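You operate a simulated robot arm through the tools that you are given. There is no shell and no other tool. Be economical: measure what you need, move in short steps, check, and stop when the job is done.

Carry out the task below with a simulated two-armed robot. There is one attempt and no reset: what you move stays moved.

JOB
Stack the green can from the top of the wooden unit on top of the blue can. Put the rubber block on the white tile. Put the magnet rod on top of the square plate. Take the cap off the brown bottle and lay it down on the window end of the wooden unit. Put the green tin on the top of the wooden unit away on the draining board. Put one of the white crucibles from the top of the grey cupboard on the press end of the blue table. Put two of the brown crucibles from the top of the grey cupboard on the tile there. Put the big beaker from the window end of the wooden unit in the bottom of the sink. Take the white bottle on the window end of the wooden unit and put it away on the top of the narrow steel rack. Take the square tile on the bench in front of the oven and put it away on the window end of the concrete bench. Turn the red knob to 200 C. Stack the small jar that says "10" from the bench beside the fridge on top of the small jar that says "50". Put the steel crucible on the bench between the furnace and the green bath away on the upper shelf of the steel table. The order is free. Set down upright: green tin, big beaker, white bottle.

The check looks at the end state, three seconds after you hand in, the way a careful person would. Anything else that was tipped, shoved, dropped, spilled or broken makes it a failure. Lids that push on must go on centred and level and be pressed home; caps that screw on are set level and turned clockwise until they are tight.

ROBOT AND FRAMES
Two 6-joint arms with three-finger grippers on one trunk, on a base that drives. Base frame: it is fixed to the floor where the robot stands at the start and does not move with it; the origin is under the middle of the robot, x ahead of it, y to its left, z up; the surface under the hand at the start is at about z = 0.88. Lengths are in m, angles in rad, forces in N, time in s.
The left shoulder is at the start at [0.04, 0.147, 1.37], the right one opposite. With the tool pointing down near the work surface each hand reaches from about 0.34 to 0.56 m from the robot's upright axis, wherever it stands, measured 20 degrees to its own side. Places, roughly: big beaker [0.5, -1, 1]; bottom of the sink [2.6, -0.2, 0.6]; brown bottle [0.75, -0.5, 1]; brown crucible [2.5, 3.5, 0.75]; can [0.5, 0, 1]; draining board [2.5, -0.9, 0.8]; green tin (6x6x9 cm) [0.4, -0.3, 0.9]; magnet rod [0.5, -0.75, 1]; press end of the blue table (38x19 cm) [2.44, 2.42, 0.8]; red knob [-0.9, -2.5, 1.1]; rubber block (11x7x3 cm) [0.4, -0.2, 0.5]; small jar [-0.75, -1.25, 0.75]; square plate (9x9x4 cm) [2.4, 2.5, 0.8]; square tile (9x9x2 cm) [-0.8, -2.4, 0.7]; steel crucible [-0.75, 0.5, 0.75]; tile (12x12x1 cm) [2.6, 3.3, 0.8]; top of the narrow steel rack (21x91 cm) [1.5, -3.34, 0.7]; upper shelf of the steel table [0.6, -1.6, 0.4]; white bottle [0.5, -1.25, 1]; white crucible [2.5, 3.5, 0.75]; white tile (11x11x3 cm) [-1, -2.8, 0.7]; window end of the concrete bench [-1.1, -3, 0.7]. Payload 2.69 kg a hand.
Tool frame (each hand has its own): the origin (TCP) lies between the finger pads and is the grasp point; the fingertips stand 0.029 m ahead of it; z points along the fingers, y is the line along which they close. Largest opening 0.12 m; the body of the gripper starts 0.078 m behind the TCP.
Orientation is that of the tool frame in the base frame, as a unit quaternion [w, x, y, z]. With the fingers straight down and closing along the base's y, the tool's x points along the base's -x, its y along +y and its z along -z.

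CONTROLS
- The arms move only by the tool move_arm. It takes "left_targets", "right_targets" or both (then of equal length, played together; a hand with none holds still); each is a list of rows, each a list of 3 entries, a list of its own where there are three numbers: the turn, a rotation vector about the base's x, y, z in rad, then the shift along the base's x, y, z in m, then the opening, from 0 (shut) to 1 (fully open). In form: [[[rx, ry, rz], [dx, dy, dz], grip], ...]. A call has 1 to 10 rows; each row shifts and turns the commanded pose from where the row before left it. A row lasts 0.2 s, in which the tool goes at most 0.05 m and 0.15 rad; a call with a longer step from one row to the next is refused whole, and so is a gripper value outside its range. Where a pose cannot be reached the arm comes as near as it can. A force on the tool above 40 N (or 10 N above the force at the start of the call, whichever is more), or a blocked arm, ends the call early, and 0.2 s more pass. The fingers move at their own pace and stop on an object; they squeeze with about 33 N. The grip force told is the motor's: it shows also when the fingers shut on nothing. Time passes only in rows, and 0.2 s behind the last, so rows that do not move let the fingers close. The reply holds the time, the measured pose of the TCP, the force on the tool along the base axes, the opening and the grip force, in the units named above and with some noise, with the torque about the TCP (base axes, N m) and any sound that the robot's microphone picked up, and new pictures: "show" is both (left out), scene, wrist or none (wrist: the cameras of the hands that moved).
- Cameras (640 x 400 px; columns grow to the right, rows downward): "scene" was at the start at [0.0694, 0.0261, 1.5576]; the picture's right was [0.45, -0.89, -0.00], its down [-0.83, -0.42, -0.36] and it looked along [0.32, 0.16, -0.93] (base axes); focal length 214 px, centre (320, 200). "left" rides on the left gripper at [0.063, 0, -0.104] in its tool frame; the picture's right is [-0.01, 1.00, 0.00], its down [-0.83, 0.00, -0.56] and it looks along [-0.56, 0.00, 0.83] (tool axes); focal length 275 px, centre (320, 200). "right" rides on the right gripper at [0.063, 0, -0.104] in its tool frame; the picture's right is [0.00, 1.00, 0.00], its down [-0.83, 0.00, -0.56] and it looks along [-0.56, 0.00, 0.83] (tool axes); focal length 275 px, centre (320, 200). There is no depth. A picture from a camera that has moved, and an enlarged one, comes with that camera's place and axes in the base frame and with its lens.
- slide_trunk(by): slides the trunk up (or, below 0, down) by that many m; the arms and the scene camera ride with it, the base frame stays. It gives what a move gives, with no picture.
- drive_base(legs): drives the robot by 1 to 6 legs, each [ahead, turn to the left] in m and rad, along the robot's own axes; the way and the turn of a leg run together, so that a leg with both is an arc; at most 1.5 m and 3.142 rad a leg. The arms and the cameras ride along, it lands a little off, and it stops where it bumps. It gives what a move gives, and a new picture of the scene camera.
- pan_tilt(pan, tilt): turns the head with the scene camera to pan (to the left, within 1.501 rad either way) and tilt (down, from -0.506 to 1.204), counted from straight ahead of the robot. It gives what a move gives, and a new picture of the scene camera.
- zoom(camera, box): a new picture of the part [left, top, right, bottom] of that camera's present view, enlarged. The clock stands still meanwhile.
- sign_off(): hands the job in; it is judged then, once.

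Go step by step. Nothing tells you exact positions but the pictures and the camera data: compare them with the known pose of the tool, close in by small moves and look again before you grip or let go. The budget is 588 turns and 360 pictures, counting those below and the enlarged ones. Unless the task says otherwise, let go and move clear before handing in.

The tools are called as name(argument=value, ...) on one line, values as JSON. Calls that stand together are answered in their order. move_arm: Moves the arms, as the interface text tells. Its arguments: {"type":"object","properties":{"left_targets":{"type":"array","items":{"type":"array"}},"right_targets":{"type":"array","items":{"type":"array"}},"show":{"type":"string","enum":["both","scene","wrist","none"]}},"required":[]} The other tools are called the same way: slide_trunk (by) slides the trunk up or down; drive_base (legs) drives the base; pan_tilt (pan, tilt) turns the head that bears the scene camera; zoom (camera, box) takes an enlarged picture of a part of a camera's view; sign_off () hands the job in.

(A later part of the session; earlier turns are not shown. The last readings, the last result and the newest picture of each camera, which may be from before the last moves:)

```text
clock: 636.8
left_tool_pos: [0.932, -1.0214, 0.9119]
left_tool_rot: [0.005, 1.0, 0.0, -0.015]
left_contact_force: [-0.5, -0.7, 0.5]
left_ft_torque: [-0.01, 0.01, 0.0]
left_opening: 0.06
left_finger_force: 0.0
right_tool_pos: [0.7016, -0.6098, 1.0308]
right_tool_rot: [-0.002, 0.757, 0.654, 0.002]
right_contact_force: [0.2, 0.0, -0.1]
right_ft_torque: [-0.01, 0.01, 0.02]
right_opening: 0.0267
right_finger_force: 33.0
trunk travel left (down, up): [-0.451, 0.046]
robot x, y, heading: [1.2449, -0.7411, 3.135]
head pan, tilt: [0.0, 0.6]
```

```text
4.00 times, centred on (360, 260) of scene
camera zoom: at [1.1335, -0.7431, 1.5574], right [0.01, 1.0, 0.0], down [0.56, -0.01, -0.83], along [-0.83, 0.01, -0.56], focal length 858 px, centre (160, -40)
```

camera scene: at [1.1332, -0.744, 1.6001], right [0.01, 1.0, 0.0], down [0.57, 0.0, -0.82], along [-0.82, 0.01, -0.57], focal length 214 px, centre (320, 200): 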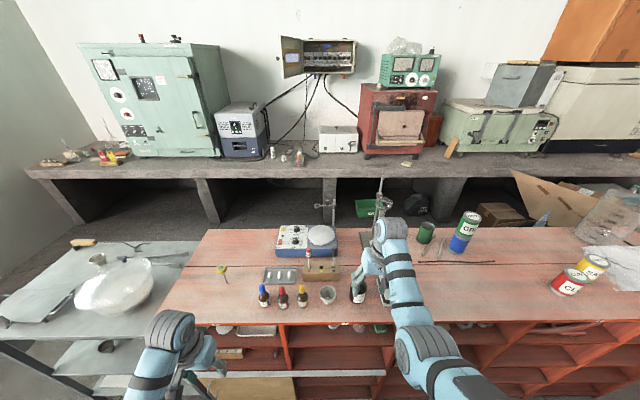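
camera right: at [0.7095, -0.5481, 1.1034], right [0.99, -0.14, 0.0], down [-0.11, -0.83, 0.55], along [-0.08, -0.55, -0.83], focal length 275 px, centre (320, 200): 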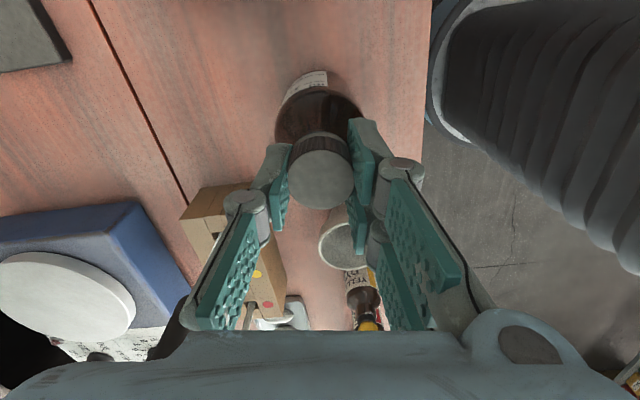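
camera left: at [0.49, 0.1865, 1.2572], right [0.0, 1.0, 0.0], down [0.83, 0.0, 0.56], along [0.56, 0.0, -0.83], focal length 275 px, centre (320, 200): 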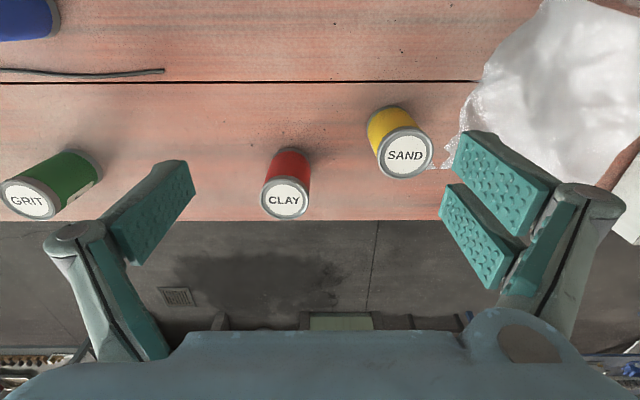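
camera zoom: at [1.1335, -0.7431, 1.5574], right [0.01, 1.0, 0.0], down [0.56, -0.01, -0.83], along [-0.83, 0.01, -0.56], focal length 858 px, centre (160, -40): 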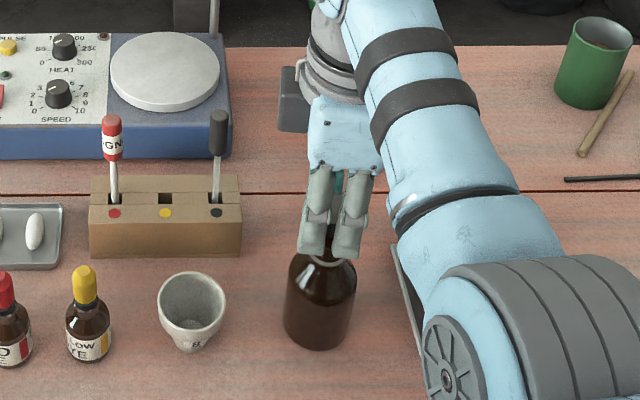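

The cap is off and the bottle stands. Carry the cap to the window end of the unit.

slide_trunk(by=0.044)

drive_base(legs=[[-0.3, 0], [0, 1.577], [0.62, 0], [0, -1.577], [0.36, 0]])

zoom(camera="right", box=[0, 0, 640, 400])

```text
clock: 637.7
left_tool_pos: [0.9324, -1.0208, 0.9541]
left_tool_rot: [0.006, 1.0, 0.0, -0.014]
left_contact_force: [0.0, 0.0, 0.0]
left_ft_torque: [0.03, 0.03, 0.01]
left_opening: 0.0599
left_finger_force: 0.0
right_tool_pos: [0.7014, -0.6099, 1.072]
right_tool_rot: [-0.002, 0.756, 0.654, 0.002]
right_contact_force: [0.2, -0.7, 0.1]
right_ft_torque: [0.0, 0.01, 0.0]
right_opening: 0.0267
right_finger_force: 33.2
trunk travel left (down, up): [-0.495, 0.002]
robot x, y, heading: [1.245, -0.746, 3.132]
head pan, tilt: [0.0, 0.6]
```

```text
clock: 652.5
left_tool_pos: [0.8631, -1.6337, 0.9533]
left_tool_rot: [0.005, 1.0, -0.005, -0.016]
left_contact_force: [-0.4, -0.1, 0.5]
left_ft_torque: [0.02, 0.02, -0.03]
left_opening: 0.0601
left_finger_force: 0.0
right_tool_pos: [0.6372, -1.2214, 1.0739]
right_tool_rot: [-0.002, 0.759, 0.651, 0.001]
right_contact_force: [0.2, 0.2, -0.1]
right_ft_torque: [0.02, 0.0, 0.04]
right_opening: 0.0269
right_finger_force: 33.4
trunk travel left (down, up): [-0.495, 0.002]
robot x, y, heading: [1.172, -1.3609, 3.121]
head pan, tilt: [0.0, 0.6]
camera scene: at [1.0693, -1.3588, 1.6004], right [0.02, 1.0, 0.0], down [0.56, -0.01, -0.83], along [-0.83, 0.01, -0.56], focal length 214 px, centre (320, 200)
```

scene: 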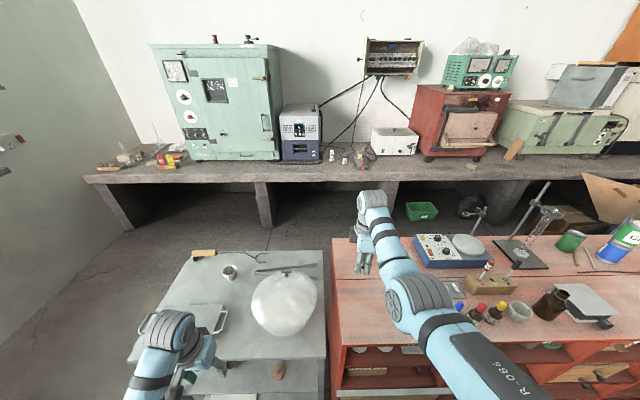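

```text
1.00 times, centred on (320, 200) of right (not enlarged: the box is as wide or as high as the picture)
camera zoom: at [0.6464, -1.16, 1.1781], right [0.99, -0.15, 0.0], down [-0.12, -0.82, 0.55], along [-0.08, -0.55, -0.83], focal length 275 px, centre (320, 200)
```

zoom: 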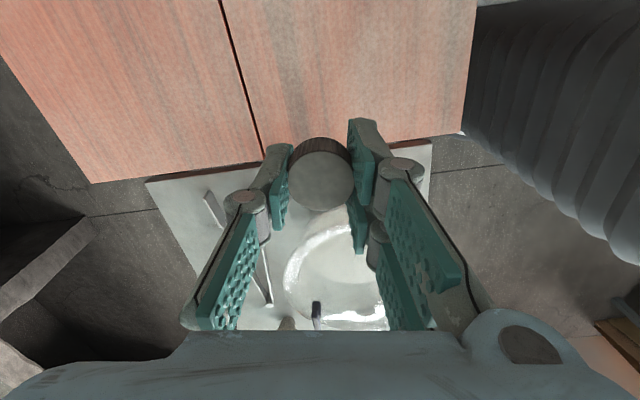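

slide_trunk(by=-0.145)

slide_trunk(by=-0.01)

slide_trunk(by=-0.006)

```text
clock: 654.2
left_tool_pos: [0.8625, -1.6345, 0.8076]
left_tool_rot: [0.006, 1.0, -0.004, -0.015]
left_contact_force: [0.5, 0.2, -0.5]
left_ft_torque: [0.0, 0.02, 0.03]
left_opening: 0.0602
left_finger_force: 0.1
right_tool_pos: [0.6345, -1.2206, 0.9279]
right_tool_rot: [-0.001, 0.759, 0.651, 0.002]
right_contact_force: [0.1, 0.7, -0.2]
right_ft_torque: [0.01, 0.01, 0.0]
right_opening: 0.0267
right_finger_force: 32.9
trunk travel left (down, up): [-0.35, 0.147]
robot x, y, heading: [1.1764, -1.3631, 3.121]
head pan, tilt: [0.0, 0.6]
```

```text
clock: 654.7
left_tool_pos: [0.8613, -1.6353, 0.7979]
left_tool_rot: [0.005, 1.0, -0.004, -0.014]
left_contact_force: [0.5, -0.4, -0.2]
left_ft_torque: [0.0, 0.02, 0.03]
left_opening: 0.0599
left_finger_force: 0.0
right_tool_pos: [0.6336, -1.2211, 0.9178]
right_tool_rot: [-0.002, 0.759, 0.652, 0.002]
right_contact_force: [-0.3, -0.3, 0.0]
right_ft_torque: [0.01, 0.01, 0.01]
right_opening: 0.027
right_finger_force: 33.2
trunk travel left (down, up): [-0.34, 0.157]
robot x, y, heading: [1.1776, -1.3589, 3.125]
head pan, tilt: [0.0, 0.6]
```

```text
clock: 655.3
left_tool_pos: [0.8623, -1.6345, 0.7917]
left_tool_rot: [0.005, 1.0, -0.004, -0.015]
left_contact_force: [-0.8, 0.1, -1.1]
left_ft_torque: [0.01, 0.0, -0.02]
left_opening: 0.0602
left_finger_force: 0.0
right_tool_pos: [0.635, -1.2217, 0.9109]
right_tool_rot: [-0.002, 0.76, 0.65, 0.002]
right_contact_force: [-0.5, 0.1, 0.4]
right_ft_torque: [-0.03, -0.01, 0.01]
right_opening: 0.0269
right_finger_force: 32.6
trunk travel left (down, up): [-0.334, 0.163]
robot x, y, heading: [1.1749, -1.3596, 3.124]
head pan, tilt: [0.0, 0.6]
```

slide_trunk(by=-0.004)

move_arm(right_targets=[[[0, 0, 0], [0, 0, 0], 0.3], [[0, 0, 0], [0, 0, 0], 0.4], [[0, 0, 0], [0, 0, 0], 0.45]], show="wrist")

```text
clock: 655.8
left_tool_pos: [0.8624, -1.6342, 0.7861]
left_tool_rot: [0.005, 1.0, -0.004, -0.014]
left_contact_force: [0.5, 0.4, 0.0]
left_ft_torque: [0.0, 0.01, 0.0]
left_opening: 0.0598
left_finger_force: 0.1
right_tool_pos: [0.636, -1.2213, 0.9082]
right_tool_rot: [-0.001, 0.759, 0.651, 0.002]
right_contact_force: [1.0, -0.3, 7.0]
right_ft_torque: [-0.09, -0.14, 0.03]
right_opening: 0.0269
right_finger_force: 33.3
trunk travel left (down, up): [-0.33, 0.167]
robot x, y, heading: [1.1773, -1.3631, 3.125]
head pan, tilt: [0.0, 0.6]
```

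```text
clock: 656.6
left_tool_pos: [0.8627, -1.635, 0.7874]
left_tool_rot: [0.005, 1.0, -0.004, -0.015]
left_contact_force: [-0.8, -0.8, -0.7]
left_ft_torque: [0.0, -0.03, -0.02]
left_opening: 0.06
left_finger_force: 0.0
right_tool_pos: [0.6365, -1.2216, 0.9069]
right_tool_rot: [-0.002, 0.76, 0.65, 0.003]
right_contact_force: [-0.8, -0.9, 3.1]
right_ft_torque: [-0.05, 0.0, -0.02]
right_opening: 0.0532
right_finger_force: 0.1
trunk travel left (down, up): [-0.33, 0.167]
robot x, y, heading: [1.1755, -1.3623, 3.123]
head pan, tilt: [0.0, 0.6]
camera right: at [0.644, -1.1601, 1.0116], right [0.99, -0.15, 0.0], down [-0.12, -0.82, 0.55], along [-0.08, -0.55, -0.83], focal length 275 px, centre (320, 200)
```

right: 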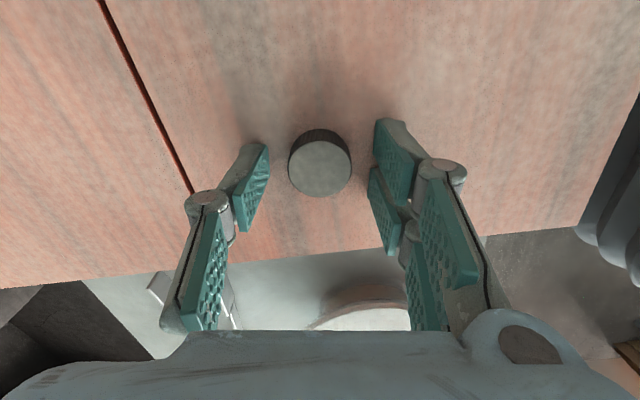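

Cap laid down. Now the magnet rod, near [0.605, −0.78] with its head top at z≈1.03. Rise, re-orient the hand and shift along the unit.

slide_trunk(by=0.165)

drive_base(legs=[[-0.35, 0], [0, -1.553], [0.44, 0], [0, 1.57]])

move_arm(right_targets=[[[0, 0, -0.145], [0, 0, 0], 0.45], [[0, 0, -0.145], [0, 0, 0], 0.45], [[0, 0, -0.145], [0, 0, 0], 0.45], [[0, 0, -0.145], [0, 0, 0], 0.45], [[0, 0, -0.145], [0, 0, 0], 0.45], [[0, 0, -0.145], [0, 0, 0], 0.45], [[0, 0, -0.145], [0, 0, 0], 0.45], [[0, 0, -0.145], [0, 0, 0], 0.45], [[0, 0, -0.145], [0, 0, 0], 0.45], [[0, 0, -0.12], [0, 0, 0], 0.45]], show="none")

```text
clock: 658.5
left_tool_pos: [0.8621, -1.6358, 0.9531]
left_tool_rot: [0.005, 1.0, -0.004, -0.015]
left_contact_force: [-0.3, 0.2, -0.3]
left_ft_torque: [0.0, 0.0, 0.06]
left_opening: 0.06
left_finger_force: 0.0
right_tool_pos: [0.6352, -1.2226, 1.0728]
right_tool_rot: [-0.001, 0.759, 0.651, 0.002]
right_contact_force: [0.5, 0.6, -0.4]
right_ft_torque: [0.0, 0.0, -0.02]
right_opening: 0.054
right_finger_force: 0.0
trunk travel left (down, up): [-0.495, 0.002]
robot x, y, heading: [1.1761, -1.363, 3.125]
head pan, tilt: [0.0, 0.6]
```

```text
clock: 670.6
left_tool_pos: [1.2114, -1.1982, 0.9533]
left_tool_rot: [0.005, 1.0, -0.017, -0.014]
left_contact_force: [-0.1, -0.5, -0.7]
left_ft_torque: [0.02, 0.04, -0.01]
left_opening: 0.06
left_finger_force: 0.0
right_tool_pos: [0.9952, -0.7786, 1.0712]
right_tool_rot: [-0.002, 0.767, 0.641, 0.002]
right_contact_force: [0.0, -1.4, -1.3]
right_ft_torque: [-0.03, 0.03, -0.02]
right_opening: 0.0539
right_finger_force: 0.1
trunk travel left (down, up): [-0.495, 0.002]
robot x, y, heading: [1.5363, -0.9317, 3.101]
head pan, tilt: [0.0, 0.6]
camera scene: at [1.4222, -0.9267, 1.6001], right [0.04, 1.0, 0.0], down [0.56, -0.02, -0.82], along [-0.82, 0.04, -0.57], focal length 214 px, centre (320, 200)
```

scene: 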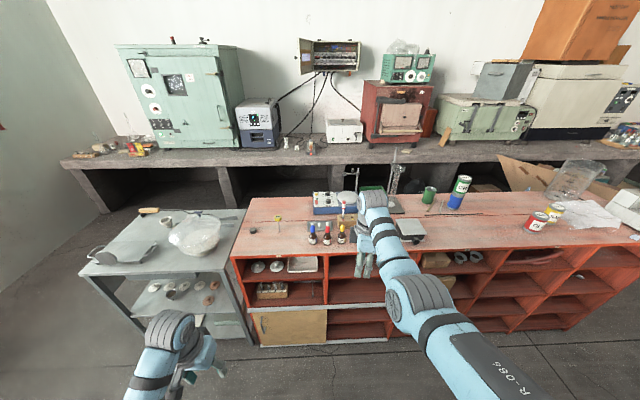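

```text
clock: 672.8
left_tool_pos: [1.2117, -1.1978, 0.9542]
left_tool_rot: [0.005, 1.0, -0.017, -0.015]
left_contact_force: [0.7, 0.3, 0.1]
left_ft_torque: [-0.02, -0.01, 0.0]
left_opening: 0.0601
left_finger_force: 0.1
right_tool_pos: [0.9967, -0.779, 1.0714]
right_tool_rot: [0.0, 1.0, -0.018, 0.003]
right_contact_force: [0.4, 0.5, -0.3]
right_ft_torque: [-0.01, 0.0, 0.03]
right_opening: 0.0544
right_finger_force: 0.1
trunk travel left (down, up): [-0.495, 0.002]
robot x, y, heading: [1.5315, -0.9342, 3.099]
head pan, tilt: [0.0, 0.6]
```

drive_base(legs=[[0, 0.042], [0.32, 0]])

zoom(camera="right", box=[0, 0, 640, 400])

```text
clock: 675.4
left_tool_pos: [0.905, -1.2091, 0.9545]
left_tool_rot: [0.006, 1.0, 0.002, -0.016]
left_contact_force: [1.1, 0.6, -0.9]
left_ft_torque: [-0.01, 0.02, 0.02]
left_opening: 0.0599
left_finger_force: 0.1
right_tool_pos: [0.6727, -0.7975, 1.0756]
right_tool_rot: [0.0, 1.0, 0.002, 0.001]
right_contact_force: [0.5, -0.4, 0.4]
right_ft_torque: [0.05, 0.04, -0.03]
right_opening: 0.0539
right_finger_force: 0.1
trunk travel left (down, up): [-0.495, 0.002]
robot x, y, heading: [1.2114, -0.9295, 3.137]
head pan, tilt: [0.0, 0.6]
camera scene: at [1.1063, -0.9302, 1.6004], right [0.01, 1.0, 0.0], down [0.56, 0.0, -0.83], along [-0.83, 0.0, -0.56], focal length 214 px, centre (320, 200)
```

scene: 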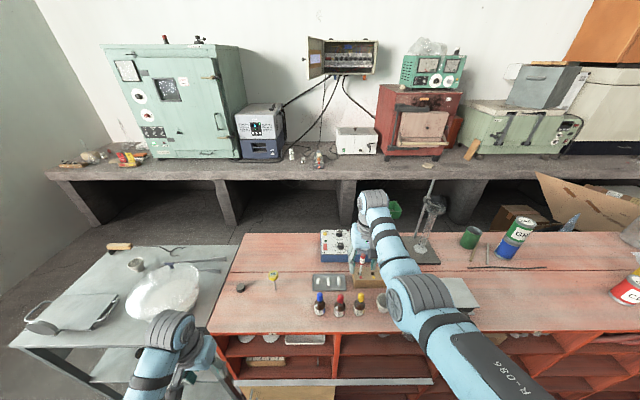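

```text
1.00 times, centred on (320, 200) of right (not enlarged: the box is as wide or as high as the picture)
camera zoom: at [0.7352, -0.7972, 1.1777], right [0.01, -1.0, 0.0], down [-0.83, -0.01, 0.55], along [-0.55, -0.01, -0.83], focal length 275 px, centre (320, 200)
```

zoom: 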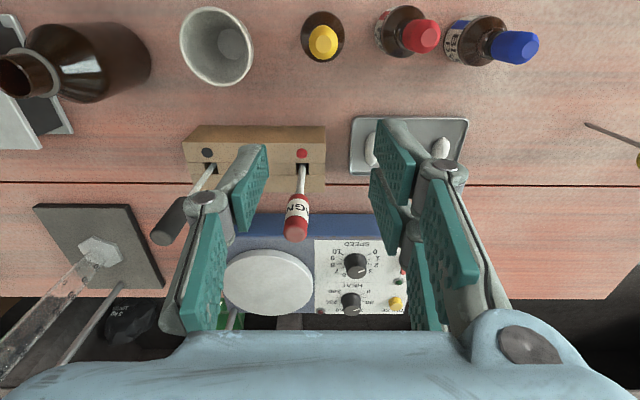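

move_arm(right_targets=[[[0, 0, 0], [0, 0.008, 0], 0.55], [[0, 0, 0], [0, 0.007, 0], 0.55], [[0, 0, 0], [0, 0, 0], 0.55]], show="none")

drive_base(legs=[[0.057, 0]])

zoom(camera="right", box=[0, 0, 640, 400])

```text
clock: 676.1
left_tool_pos: [0.9032, -1.2081, 0.9536]
left_tool_rot: [0.004, 1.0, 0.001, -0.015]
left_contact_force: [-0.1, -0.7, 0.2]
left_ft_torque: [-0.02, -0.01, -0.03]
left_opening: 0.0599
left_finger_force: 0.0
right_tool_pos: [0.6703, -0.7836, 1.0724]
right_tool_rot: [0.001, 1.0, 0.002, 0.002]
right_contact_force: [-0.2, -0.2, 0.6]
right_ft_torque: [-0.03, -0.01, -0.01]
right_opening: 0.0657
right_finger_force: 0.0
trunk travel left (down, up): [-0.495, 0.002]
robot x, y, heading: [1.2135, -0.9315, 3.137]
head pan, tilt: [0.0, 0.6]
```

```text
clock: 677.1
left_tool_pos: [0.8554, -1.2076, 0.9575]
left_tool_rot: [0.004, 1.0, 0.001, -0.02]
left_contact_force: [0.7, -0.7, 0.4]
left_ft_torque: [0.03, 0.02, -0.01]
left_opening: 0.0599
left_finger_force: 0.1
right_tool_pos: [0.6247, -0.7813, 1.0779]
right_tool_rot: [0.0, 1.0, 0.002, -0.003]
right_contact_force: [0.6, 0.0, -0.7]
right_ft_torque: [0.02, 0.04, -0.02]
right_opening: 0.066
right_finger_force: 0.0
trunk travel left (down, up): [-0.495, 0.002]
robot x, y, heading: [1.1552, -0.9292, 3.13]
head pan, tilt: [0.0, 0.6]
camera scene: at [1.0596, -0.9299, 1.6011], right [0.01, 1.0, 0.0], down [0.56, 0.0, -0.83], along [-0.83, 0.01, -0.56], focal length 214 px, centre (320, 200)
```

scene: 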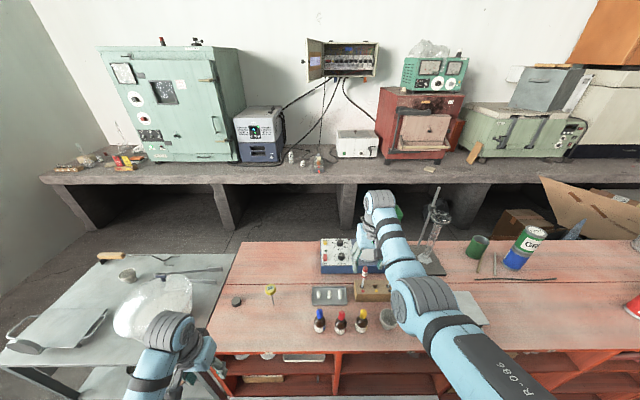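

```text
1.00 times, centred on (320, 200) of right (not enlarged: the box is as wide or as high as the picture)
camera zoom: at [0.6867, -0.7813, 1.1812], right [0.01, -1.0, 0.0], down [-0.83, -0.01, 0.56], along [-0.56, -0.01, -0.83], focal length 275 px, centre (320, 200)
```

zoom: 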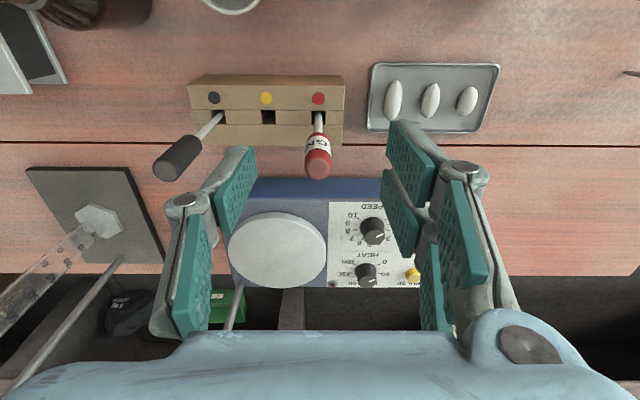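

move_arm(right_targets=[[[0, 0, 0], [-0.004, 0.001, 0], 0.5], [[0, 0, 0], [0, 0, 0], 0.5]], show="none")

slide_trunk(by=-0.035)

zoom(camera="right", box=[0, 0, 640, 400])

```text
clock: 677.7
left_tool_pos: [0.8462, -1.2071, 0.9543]
left_tool_rot: [0.005, 1.0, 0.001, -0.015]
left_contact_force: [0.9, 0.6, -0.5]
left_ft_torque: [0.01, 0.02, 0.01]
left_opening: 0.0601
left_finger_force: 0.1
right_tool_pos: [0.6104, -0.7792, 1.0726]
right_tool_rot: [0.001, 1.0, 0.002, 0.002]
right_contact_force: [-0.2, -0.2, -0.6]
right_ft_torque: [0.02, 0.01, 0.0]
right_opening: 0.06
right_finger_force: 0.1
trunk travel left (down, up): [-0.495, 0.002]
robot x, y, heading: [1.1545, -0.9298, 3.135]
head pan, tilt: [0.0, 0.6]
```

```text
clock: 678.5
left_tool_pos: [0.8483, -1.2081, 0.9191]
left_tool_rot: [0.005, 1.0, 0.0, -0.016]
left_contact_force: [-0.1, 0.2, -0.2]
left_ft_torque: [0.03, 0.0, 0.0]
left_opening: 0.0597
left_finger_force: 0.0
right_tool_pos: [0.6111, -0.7806, 1.0382]
right_tool_rot: [0.0, 1.0, 0.002, 0.001]
right_contact_force: [0.3, 0.1, -0.1]
right_ft_torque: [-0.04, -0.01, -0.02]
right_opening: 0.0603
right_finger_force: 0.1
trunk travel left (down, up): [-0.46, 0.037]
robot x, y, heading: [1.1539, -0.9319, 3.13]
head pan, tilt: [0.0, 0.6]
```

```text
1.00 times, centred on (320, 200) of right (not enlarged: the box is as wide or as high as the picture)
camera zoom: at [0.6735, -0.7799, 1.1427], right [0.01, -1.0, 0.0], down [-0.83, -0.01, 0.55], along [-0.55, -0.01, -0.83], focal length 275 px, centre (320, 200)
```

zoom: 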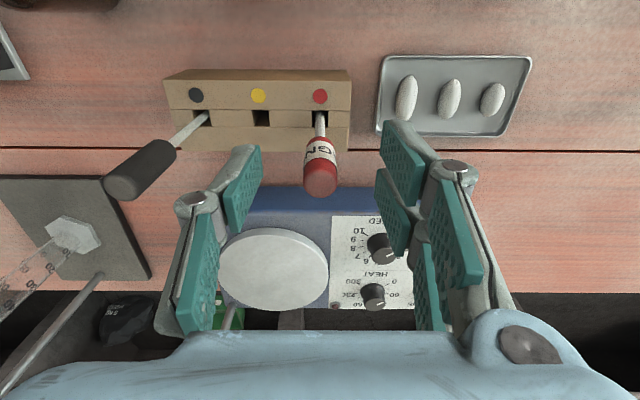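

slide_trunk(by=-0.025)

move_arm(right_targets=[[[0, 0, 0], [0, 0, 0], 0.3], [[0, 0, 0], [0, 0, 0], 0.1], [[0, 0, 0], [0, 0, 0], 0], [[0, 0, 0], [0, 0, 0], 0]], show="wrist")

```text
clock: 679.2
left_tool_pos: [0.8475, -1.208, 0.8939]
left_tool_rot: [0.005, 1.0, 0.001, -0.015]
left_contact_force: [0.1, 0.1, 0.3]
left_ft_torque: [-0.01, -0.04, 0.0]
left_opening: 0.0599
left_finger_force: 0.0
right_tool_pos: [0.6105, -0.7805, 1.0137]
right_tool_rot: [-0.001, 1.0, 0.001, 0.002]
right_contact_force: [0.2, 0.7, 0.2]
right_ft_torque: [0.01, 0.02, 0.01]
right_opening: 0.06
right_finger_force: 0.0
trunk travel left (down, up): [-0.435, 0.062]
robot x, y, heading: [1.1563, -0.9292, 3.137]
head pan, tilt: [0.0, 0.6]
```

```text
clock: 680.2
left_tool_pos: [0.8467, -1.2075, 0.8944]
left_tool_rot: [0.005, 1.0, 0.001, -0.015]
left_contact_force: [-0.4, 0.2, 0.1]
left_ft_torque: [-0.03, -0.03, 0.01]
left_opening: 0.06
left_finger_force: 0.1
right_tool_pos: [0.6107, -0.78, 1.0132]
right_tool_rot: [0.0, 1.0, 0.001, 0.002]
right_contact_force: [-0.2, 0.4, 0.0]
right_ft_torque: [0.0, -0.03, -0.03]
right_opening: 0.0151
right_finger_force: 32.9
trunk travel left (down, up): [-0.435, 0.062]
robot x, y, heading: [1.1522, -0.9337, 3.139]
head pan, tilt: [0.0, 0.6]
camera right: at [0.6725, -0.7799, 1.1174], right [0.01, -1.0, 0.0], down [-0.83, -0.01, 0.55], along [-0.55, -0.01, -0.83], focal length 275 px, centre (320, 200)
```

right: 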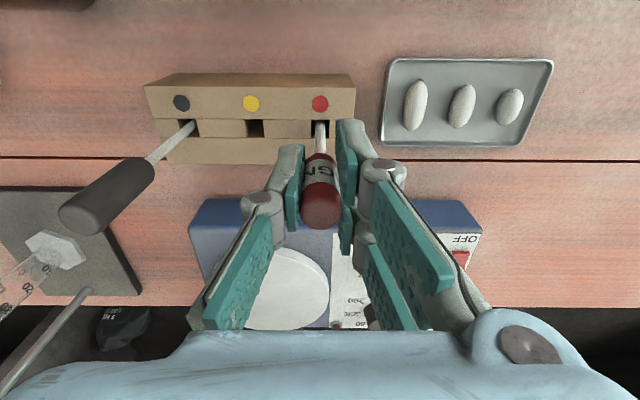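

Head gripped (0.015). Pull straight up, high enough to clear the dye bottles.

slide_trunk(by=0.06)

move_arm(right_targets=[[[0, 0, 0], [0, 0, 0.02], 0], [[0, 0, 0], [0, 0, 0.02], 0], [[0, 0, 0], [0, 0, 0.02], 0], [[0, 0, 0], [0, 0, 0], 0]], show="wrist")

zoom(camera="scene", box=[290, 210, 430, 340])

```text
clock: 681.2
left_tool_pos: [0.8475, -1.208, 0.9544]
left_tool_rot: [0.005, 1.0, 0.001, -0.015]
left_contact_force: [-0.6, 0.3, -0.1]
left_ft_torque: [0.01, 0.0, -0.02]
left_opening: 0.06
left_finger_force: 0.0
right_tool_pos: [0.6107, -0.7804, 1.0722]
right_tool_rot: [0.0, 1.0, 0.002, 0.003]
right_contact_force: [0.6, 0.0, -0.6]
right_ft_torque: [0.03, -0.03, -0.01]
right_opening: 0.0149
right_finger_force: 32.9
trunk travel left (down, up): [-0.495, 0.002]
robot x, y, heading: [1.155, -0.9309, 3.138]
head pan, tilt: [0.0, 0.6]
```

```text
clock: 682.2
left_tool_pos: [0.847, -1.2081, 0.9536]
left_tool_rot: [0.006, 1.0, 0.001, -0.015]
left_contact_force: [-0.9, 0.2, -0.1]
left_ft_torque: [0.02, 0.02, 0.0]
left_opening: 0.0598
left_finger_force: 0.0
right_tool_pos: [0.6103, -0.7795, 1.1328]
right_tool_rot: [0.001, 1.0, 0.002, 0.001]
right_contact_force: [0.4, 0.0, -0.6]
right_ft_torque: [0.01, 0.02, 0.0]
right_opening: 0.015
right_finger_force: 33.0
trunk travel left (down, up): [-0.495, 0.002]
robot x, y, heading: [1.156, -0.9274, 3.135]
head pan, tilt: [0.0, 0.6]
camera right: at [0.6718, -0.7792, 1.2367], right [0.01, -1.0, 0.0], down [-0.83, -0.01, 0.55], along [-0.55, -0.01, -0.83], focal length 275 px, centre (320, 200)
```

right: 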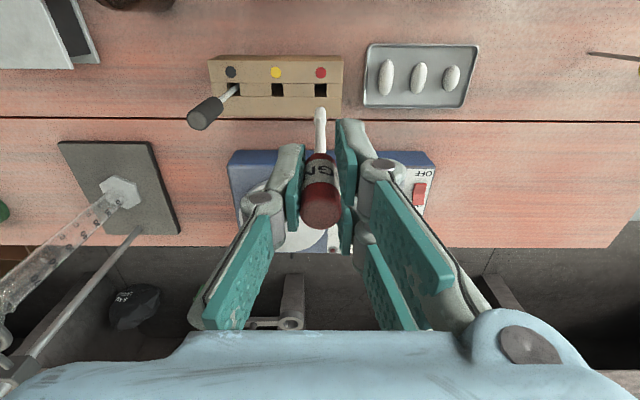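

```text
3.08 times, centred on (360, 275) of scene
camera zoom: at [1.0455, -0.9295, 1.6001], right [0.01, 1.0, 0.0], down [0.57, 0.0, -0.82], along [-0.82, 0.01, -0.57], focal length 660 px, centre (197, -31)
```

zoom: 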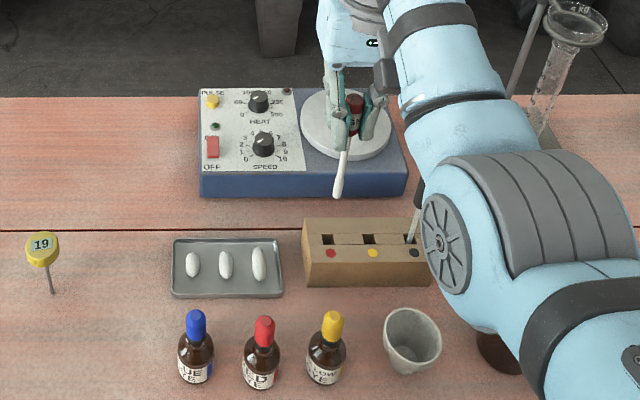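

The rod is out. Back away and bring the hand horizontal in free space, so the rod lies level.

drive_base(legs=[[-0.4, 0]])

move_arm(right_targets=[[[0, 0.147, 0], [-0.02, 0, 0], 0], [[0, 0.147, 0], [-0.02, 0, 0], 0], [[0, 0.147, 0], [-0.02, 0, 0], 0], [[0, 0.147, 0], [-0.02, 0, 0], 0], [[0, 0.147, 0], [-0.02, 0, 0], 0], [[0, 0.147, 0], [-0.02, 0, 0], 0], [[0, 0.147, 0], [-0.01, 0, 0], 0], [[0, 0.147, 0], [-0.01, 0, 0], 0], [[0, 0.147, 0], [0, 0, 0], 0], [[0, 0.147, 0], [0, 0, 0], 0]], show="wrist")

```text
clock: 684.7
left_tool_pos: [1.2374, -1.2097, 0.9529]
left_tool_rot: [0.005, 1.0, 0.001, -0.014]
left_contact_force: [0.9, -0.2, 0.7]
left_ft_torque: [0.02, -0.01, -0.04]
left_opening: 0.0602
left_finger_force: 0.1
right_tool_pos: [0.9994, -0.7825, 1.131]
right_tool_rot: [0.0, 1.0, 0.001, 0.003]
right_contact_force: [0.3, -0.1, 0.0]
right_ft_torque: [0.02, -0.06, 0.01]
right_opening: 0.0148
right_finger_force: 33.1
trunk travel left (down, up): [-0.495, 0.002]
robot x, y, heading: [1.5498, -0.9355, 3.135]
head pan, tilt: [0.0, 0.6]
camera scene: at [1.4348, -0.9321, 1.5998], right [0.01, 1.0, 0.0], down [0.57, 0.0, -0.82], along [-0.82, 0.01, -0.57], focal length 214 px, centre (320, 200)
```

scene: 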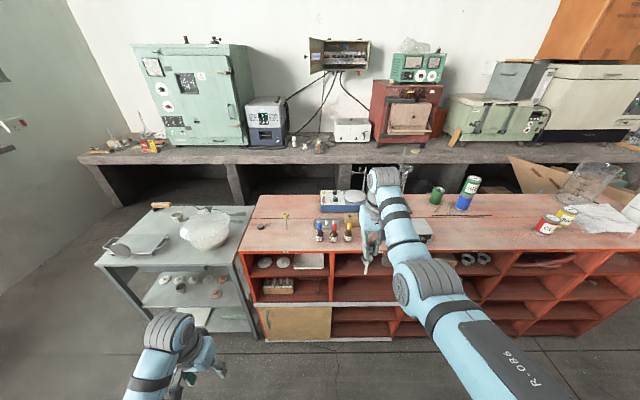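

```text
clock: 686.9
left_tool_pos: [1.2395, -1.2105, 0.9533]
left_tool_rot: [0.005, 1.0, 0.001, -0.015]
left_contact_force: [-0.2, -1.0, 0.1]
left_ft_torque: [-0.01, 0.01, -0.04]
left_opening: 0.0595
left_finger_force: 0.0
right_tool_pos: [0.8639, -0.7811, 1.1329]
right_tool_rot: [-0.001, 0.742, 0.002, -0.671]
right_contact_force: [0.3, -0.2, -0.9]
right_ft_torque: [0.01, 0.03, -0.02]
right_opening: 0.0147
right_finger_force: 33.1
trunk travel left (down, up): [-0.495, 0.002]
robot x, y, heading: [1.5465, -0.9332, 3.14]
head pan, tilt: [0.0, 0.6]
camera right: at [0.973, -0.7808, 1.0798], right [0.0, -1.0, -0.01], down [0.47, -0.01, 0.88], along [-0.88, -0.01, 0.47], focal length 275 px, centre (320, 200)
```

right: 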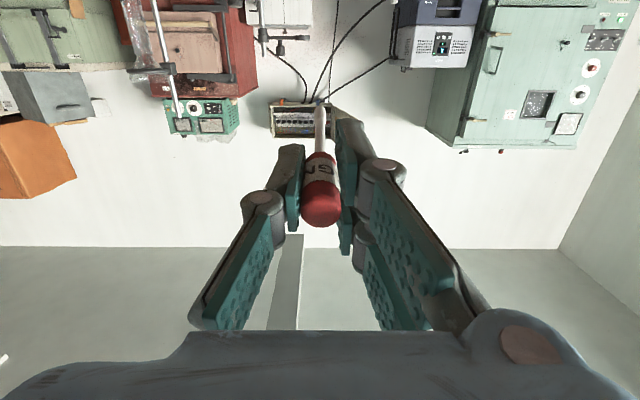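

drive_base(legs=[[0, -1.57], [1.5, 0], [1.5, 0], [0.53, 0], [0, -1.56]])

pan_tilt(pan=-0.05, tilt=0.65)

zoom(camera="scene", box=[240, 150, 440, 280])

```text
clock: 711.7
left_tool_pos: [1.8825, 2.8951, 0.9546]
left_tool_rot: [0.015, 0.003, 1.0, 0.005]
left_contact_force: [0.2, -0.4, -0.6]
left_ft_torque: [0.0, -0.04, -0.01]
left_opening: 0.06
left_finger_force: 0.1
right_tool_pos: [2.2555, 2.4636, 1.1316]
right_tool_rot: [0.669, 0.002, 0.743, -0.004]
right_contact_force: [0.7, 0.7, 0.9]
right_ft_torque: [0.0, 0.0, 0.0]
right_opening: 0.0144
right_finger_force: 33.6
trunk travel left (down, up): [-0.495, 0.002]
robot x, y, heading: [1.5702, 2.6243, -0.021]
head pan, tilt: [0.0, 0.6]
camera scene: at [1.6792, 2.6216, 1.6001], right [-0.02, -1.0, 0.0], down [-0.57, 0.01, -0.82], along [0.82, -0.01, -0.57], focal length 214 px, centre (320, 200)
```

scene: 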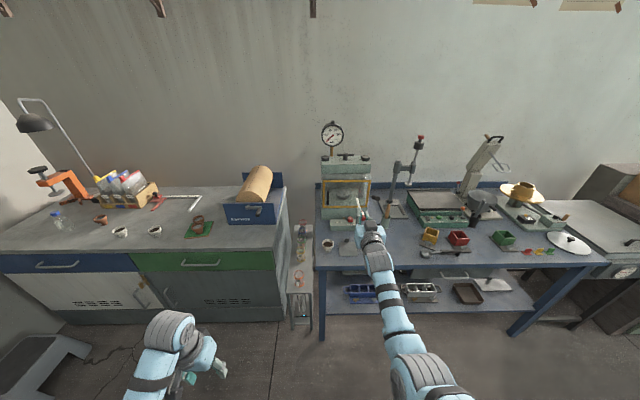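

```text
clock: 712.3
left_tool_pos: [1.882, 2.8962, 0.9531]
left_tool_rot: [0.015, 0.003, 1.0, 0.005]
left_contact_force: [0.1, -0.4, 1.1]
left_ft_torque: [0.0, 0.02, 0.02]
left_opening: 0.0599
left_finger_force: 0.1
right_tool_pos: [2.2549, 2.4629, 1.1327]
right_tool_rot: [0.669, 0.002, 0.743, -0.004]
right_contact_force: [-0.5, 0.4, -1.4]
right_ft_torque: [-0.01, -0.01, -0.03]
right_opening: 0.0143
right_finger_force: 33.1
trunk travel left (down, up): [-0.495, 0.002]
robot x, y, heading: [1.5717, 2.6216, -0.014]
head pan, tilt: [-0.051, 0.649]
camera scene: at [1.6774, 2.6171, 1.5958], right [-0.07, -1.0, 0.0], down [-0.6, 0.04, -0.8], along [0.79, -0.05, -0.6], focal length 214 px, centre (320, 200)
```

scene: 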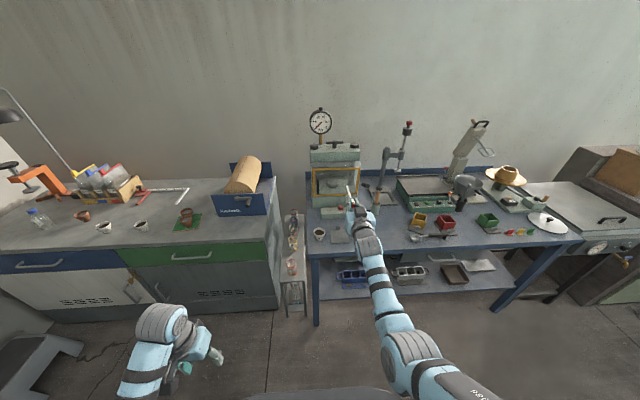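

```text
3.08 times, centred on (340, 215) of scene
camera zoom: at [1.6774, 2.6171, 1.5958], right [-0.07, -1.0, 0.0], down [-0.6, 0.04, -0.8], along [0.79, -0.05, -0.6], focal length 660 px, centre (258, 154)
```

zoom: 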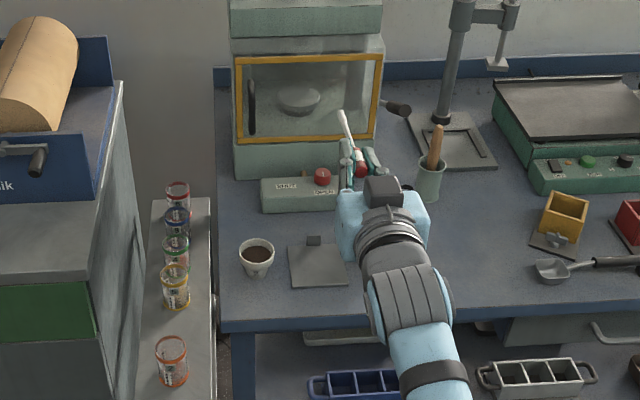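

Plate: x≈2.377–2.47, y≈2.424–2.52, tab at its far edge y≈2.47. I'll lay the rod at y≈2.447 with the head near x≈2.385 so that the camera stays off the table edge.

move_arm(right_targets=[[[0, -0.09, 0], [0, -0.013, 0], 0], [[0, 0, 0], [0, 0, 0], 0]], show="none")

drive_base(legs=[[0.128, 0]])

slide_trunk(by=-0.25)

zoom(camera="scene", box=[250, 180, 430, 310])

zoom(camera="right", box=[0, 0, 640, 400])

```text
clock: 712.9
left_tool_pos: [1.8823, 2.895, 0.9546]
left_tool_rot: [0.016, 0.005, 1.0, 0.005]
left_contact_force: [-0.6, -0.3, -0.8]
left_ft_torque: [0.03, -0.01, 0.0]
left_opening: 0.06
left_finger_force: 0.1
right_tool_pos: [2.2544, 2.451, 1.1316]
right_tool_rot: [0.703, 0.003, 0.711, -0.003]
right_contact_force: [1.3, 1.0, -0.1]
right_ft_torque: [0.0, 0.01, -0.02]
right_opening: 0.0145
right_finger_force: 33.4
trunk travel left (down, up): [-0.495, 0.002]
robot x, y, heading: [1.5706, 2.6216, -0.017]
head pan, tilt: [-0.051, 0.649]
```

```text
clock: 714.2
left_tool_pos: [2.0076, 2.8928, 0.9545]
left_tool_rot: [0.016, 0.004, 1.0, 0.005]
left_contact_force: [-0.5, 0.3, -0.7]
left_ft_torque: [-0.02, 0.03, -0.02]
left_opening: 0.0599
left_finger_force: 0.0
right_tool_pos: [2.3787, 2.4482, 1.1355]
right_tool_rot: [0.704, 0.003, 0.711, -0.004]
right_contact_force: [0.4, -0.1, -0.1]
right_ft_torque: [-0.02, 0.0, 0.01]
right_opening: 0.0141
right_finger_force: 32.9
trunk travel left (down, up): [-0.495, 0.002]
robot x, y, heading: [1.699, 2.6212, -0.017]
head pan, tilt: [-0.051, 0.649]
camera scene: at [1.8007, 2.6147, 1.5963], right [-0.07, -1.0, 0.0], down [-0.6, 0.04, -0.8], along [0.8, -0.05, -0.6], focal length 214 px, centre (320, 200)
```

scene: 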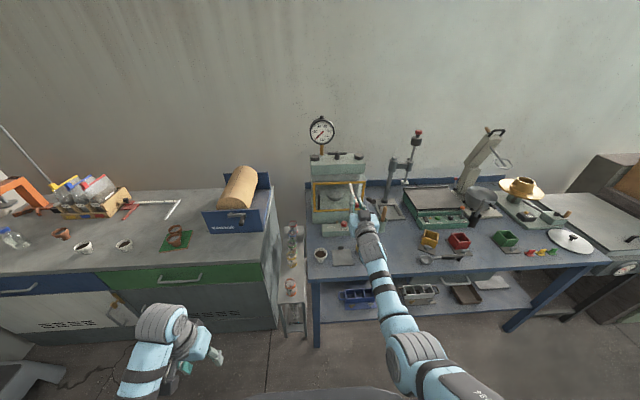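

```text
clock: 716.8
left_tool_pos: [2.0107, 2.8945, 0.7043]
left_tool_rot: [0.015, 0.004, 1.0, 0.005]
left_contact_force: [-0.3, -0.7, 0.4]
left_ft_torque: [-0.02, -0.01, -0.03]
left_opening: 0.06
left_finger_force: 0.0
right_tool_pos: [2.3835, 2.4485, 0.8832]
right_tool_rot: [0.702, 0.002, 0.712, -0.004]
right_contact_force: [0.4, 0.0, 0.2]
right_ft_torque: [-0.02, 0.0, 0.01]
right_opening: 0.0143
right_finger_force: 32.7
trunk travel left (down, up): [-0.245, 0.252]
robot x, y, heading: [1.6999, 2.6217, -0.016]
head pan, tilt: [-0.051, 0.649]
```

```text
3.08 times, centred on (340, 245) of scene
camera zoom: at [1.8067, 2.6147, 1.3466], right [-0.07, -1.0, 0.0], down [-0.6, 0.04, -0.8], along [0.79, -0.05, -0.6], focal length 660 px, centre (258, 62)
```

zoom: 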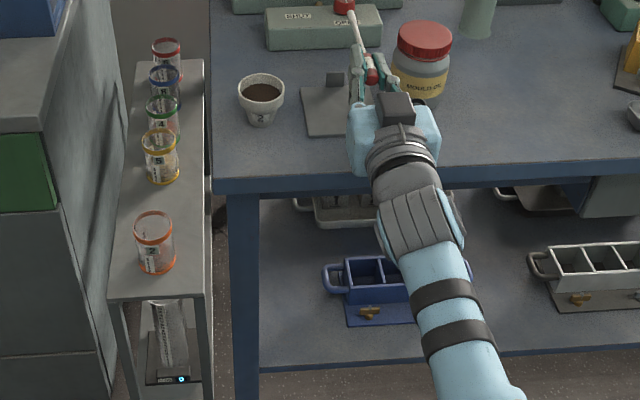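

```text
1.00 times, centred on (320, 200) of right (not enlarged: the box is as wide or as high as the picture)
camera zoom: at [2.2785, 2.4486, 0.8207], right [0.01, 1.0, -0.01], down [-0.54, 0.01, 0.84], along [0.84, 0.0, 0.54], focal length 275 px, centre (320, 200)
```

zoom: 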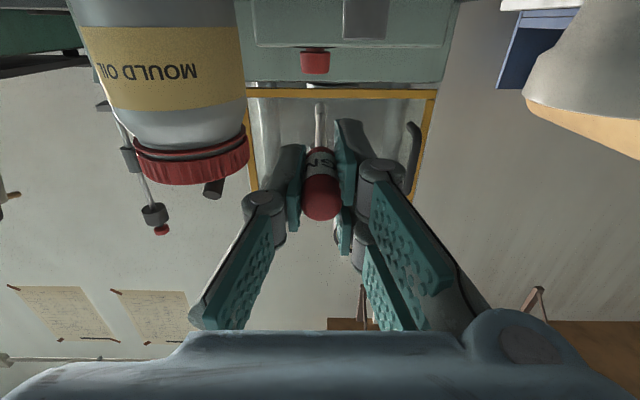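

slide_trunk(by=-0.06)

slide_trunk(by=-0.008)

zoom(camera="scene", box=[290, 170, 410, 260])

```text
clock: 717.8
left_tool_pos: [2.011, 2.8931, 0.6459]
left_tool_rot: [0.016, 0.004, 1.0, 0.006]
left_contact_force: [0.0, 0.3, 0.5]
left_ft_torque: [0.01, -0.04, 0.02]
left_opening: 0.06
left_finger_force: 0.1
right_tool_pos: [2.3829, 2.4496, 0.8279]
right_tool_rot: [0.705, 0.002, 0.709, -0.004]
right_contact_force: [7.8, -2.8, 19.0]
right_ft_torque: [0.17, -0.64, -0.15]
right_opening: 0.0142
right_finger_force: 32.7
trunk travel left (down, up): [-0.185, 0.312]
robot x, y, heading: [1.7009, 2.6218, -0.017]
head pan, tilt: [-0.051, 0.649]
```

```text
clock: 718.2
left_tool_pos: [2.0109, 2.8931, 0.6396]
left_tool_rot: [0.015, 0.005, 1.0, 0.004]
left_contact_force: [1.2, -0.4, 0.6]
left_ft_torque: [-0.02, 0.01, -0.01]
left_opening: 0.0602
left_finger_force: 0.1
right_tool_pos: [2.3853, 2.4485, 0.8287]
right_tool_rot: [0.709, 0.002, 0.705, -0.003]
right_contact_force: [-4.7, 0.6, 9.6]
right_ft_torque: [0.1, 0.28, 0.04]
right_opening: 0.0141
right_finger_force: 33.0
trunk travel left (down, up): [-0.18, 0.317]
robot x, y, heading: [1.6996, 2.6201, -0.023]
head pan, tilt: [-0.051, 0.649]
stopped: the force on the tool passed its limit at 45 N (the readings are from after the stop); the commanded pose is now the measured one
```

```text
4.44 times, centred on (350, 215) of scene
camera zoom: at [1.8053, 2.615, 1.282], right [-0.07, -1.0, 0.0], down [-0.6, 0.04, -0.8], along [0.8, -0.05, -0.6], focal length 953 px, centre (187, 133)
```

zoom: 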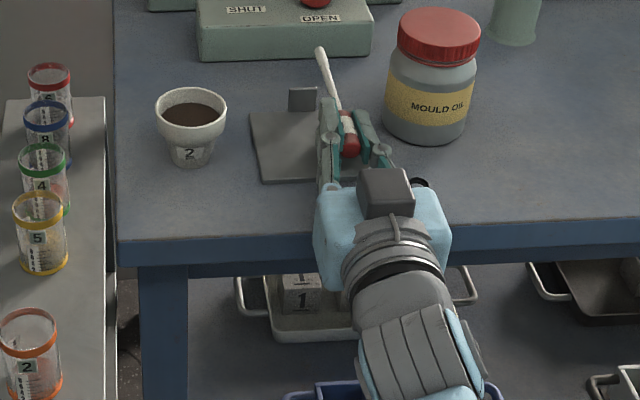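

The fingertips are resting on the plate (its top is at z≈0.82). Open gently and check the rod.

move_arm(right_targets=[[[0, 0, 0], [0, 0, 0], 0.15], [[0, 0, 0], [0, 0, 0], 0.2], [[0, 0, 0], [0, 0, 0], 0.3], [[0, 0, 0], [0, 0, 0], 0.3]], show="wrist")

zoom(camera="scene", box=[290, 170, 410, 260])

```text
clock: 719.2
left_tool_pos: [2.0099, 2.8919, 0.6419]
left_tool_rot: [0.015, 0.004, 1.0, 0.005]
left_contact_force: [0.4, 0.2, -0.7]
left_ft_torque: [-0.01, 0.01, 0.0]
left_opening: 0.0602
left_finger_force: 0.0
right_tool_pos: [2.3841, 2.4476, 0.8288]
right_tool_rot: [0.709, 0.001, 0.705, -0.002]
right_contact_force: [2.4, -5.9, 16.6]
right_ft_torque: [0.18, 0.19, -0.07]
right_opening: 0.0319
right_finger_force: 0.1
trunk travel left (down, up): [-0.18, 0.317]
robot x, y, heading: [1.6975, 2.6205, -0.017]
head pan, tilt: [-0.051, 0.649]
camera right: at [2.2796, 2.4479, 0.7637], right [0.01, 1.0, -0.01], down [-0.56, 0.01, 0.83], along [0.83, 0.0, 0.56], focal length 275 px, centre (320, 200)
```

right: 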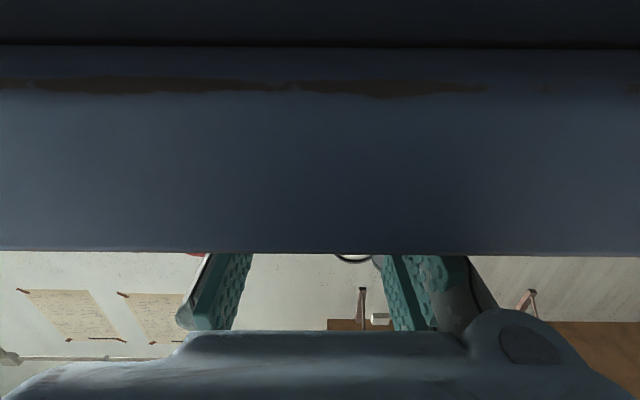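

```text
4.44 times, centred on (350, 215) of scene
camera zoom: at [1.804, 2.6141, 1.2824], right [-0.07, -1.0, 0.0], down [-0.6, 0.04, -0.8], along [0.8, -0.05, -0.6], focal length 953 px, centre (187, 133)
```

zoom: 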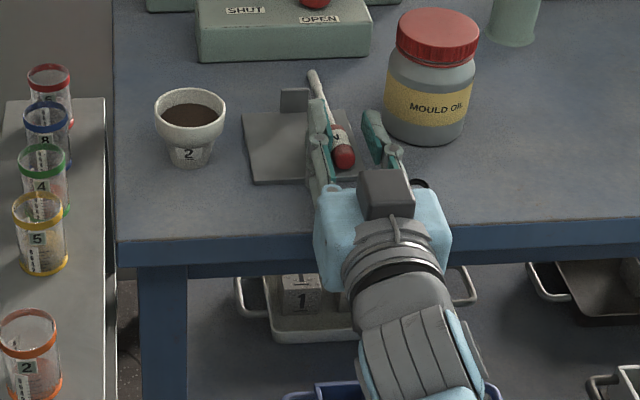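

The rod is on the plate but close to its edge, and the fingers pressed too hard. Regrip, lift slightly, and move it 2 cm inward with a lighter touch.

slide_trunk(by=0.004)

move_arm(right_targets=[[[0, 0, 0], [0, 0, 0], 0.15], [[0, 0, 0], [0, 0, 0], 0], [[0, 0, 0], [0, 0, 0], 0], [[0, 0, 0], [0, 0, 0.012], 0], [[0, 0, 0], [0, 0.011, 0.0], 0], [[0, 0, 0], [0, 0.012, 0.0], 0], [[0, 0, 0], [0, 0, 0], 0]], show="none")

zoom(camera="scene", box=[290, 170, 410, 260])

```text
clock: 719.8
left_tool_pos: [2.0118, 2.8931, 0.6433]
left_tool_rot: [0.017, 0.003, 1.0, 0.005]
left_contact_force: [0.2, 0.5, 0.5]
left_ft_torque: [0.0, -0.01, -0.03]
left_opening: 0.06
left_finger_force: 0.0
right_tool_pos: [2.3849, 2.4478, 0.8275]
right_tool_rot: [0.707, 0.002, 0.708, -0.003]
right_contact_force: [-1.9, -1.4, 3.7]
right_ft_torque: [0.03, -0.02, 0.0]
right_opening: 0.0351
right_finger_force: 0.0
trunk travel left (down, up): [-0.184, 0.313]
robot x, y, heading: [1.7031, 2.623, -0.011]
head pan, tilt: [-0.051, 0.649]
```

```text
clock: 721.4
left_tool_pos: [2.0125, 2.8932, 0.6436]
left_tool_rot: [0.015, 0.004, 1.0, 0.005]
left_contact_force: [-0.2, 0.7, -0.2]
left_ft_torque: [0.0, -0.01, -0.03]
left_opening: 0.06
left_finger_force: 0.1
right_tool_pos: [2.3864, 2.4707, 0.843]
right_tool_rot: [0.707, 0.002, 0.707, -0.003]
right_contact_force: [-0.8, -1.1, -0.1]
right_ft_torque: [0.0, 0.0, -0.06]
right_opening: 0.0139
right_finger_force: 33.0
trunk travel left (down, up): [-0.184, 0.313]
robot x, y, heading: [1.7004, 2.6194, -0.02]
head pan, tilt: [-0.051, 0.649]
```

```text
4.44 times, centred on (350, 215) of scene
camera zoom: at [1.8069, 2.6144, 1.2861], right [-0.07, -1.0, 0.0], down [-0.6, 0.04, -0.8], along [0.79, -0.05, -0.6], focal length 953 px, centre (187, 133)
```

zoom: 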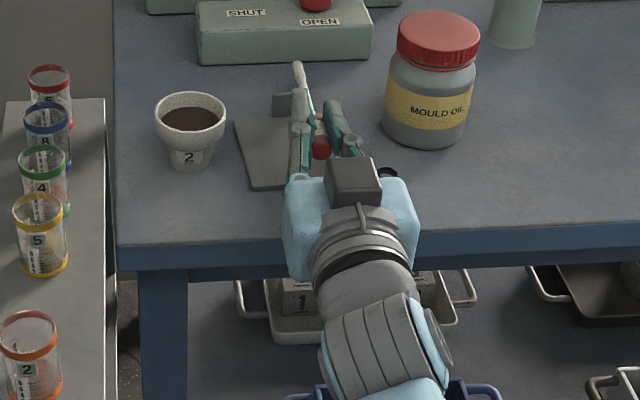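

move_arm(right_targets=[[[0, 0, 0], [0, -0.004, 0], 0], [[0, 0, 0], [0, 0, -0.008], 0], [[0, 0, 0], [0, 0, -0.003], 0], [[0, 0, 0], [0, 0, 0], 0]], show="none")

```text
clock: 722.4
left_tool_pos: [2.0115, 2.8925, 0.6447]
left_tool_rot: [0.015, 0.005, 1.0, 0.005]
left_contact_force: [0.5, 0.0, 0.6]
left_ft_torque: [-0.01, -0.02, 0.0]
left_opening: 0.06
left_finger_force: 0.1
right_tool_pos: [2.3852, 2.4687, 0.8302]
right_tool_rot: [0.707, 0.002, 0.707, -0.003]
right_contact_force: [0.2, 0.0, -0.4]
right_ft_torque: [0.03, 0.0, 0.01]
right_opening: 0.0135
right_finger_force: 33.1
trunk travel left (down, up): [-0.184, 0.313]
robot x, y, heading: [1.7037, 2.6194, -0.017]
head pan, tilt: [-0.051, 0.649]
```

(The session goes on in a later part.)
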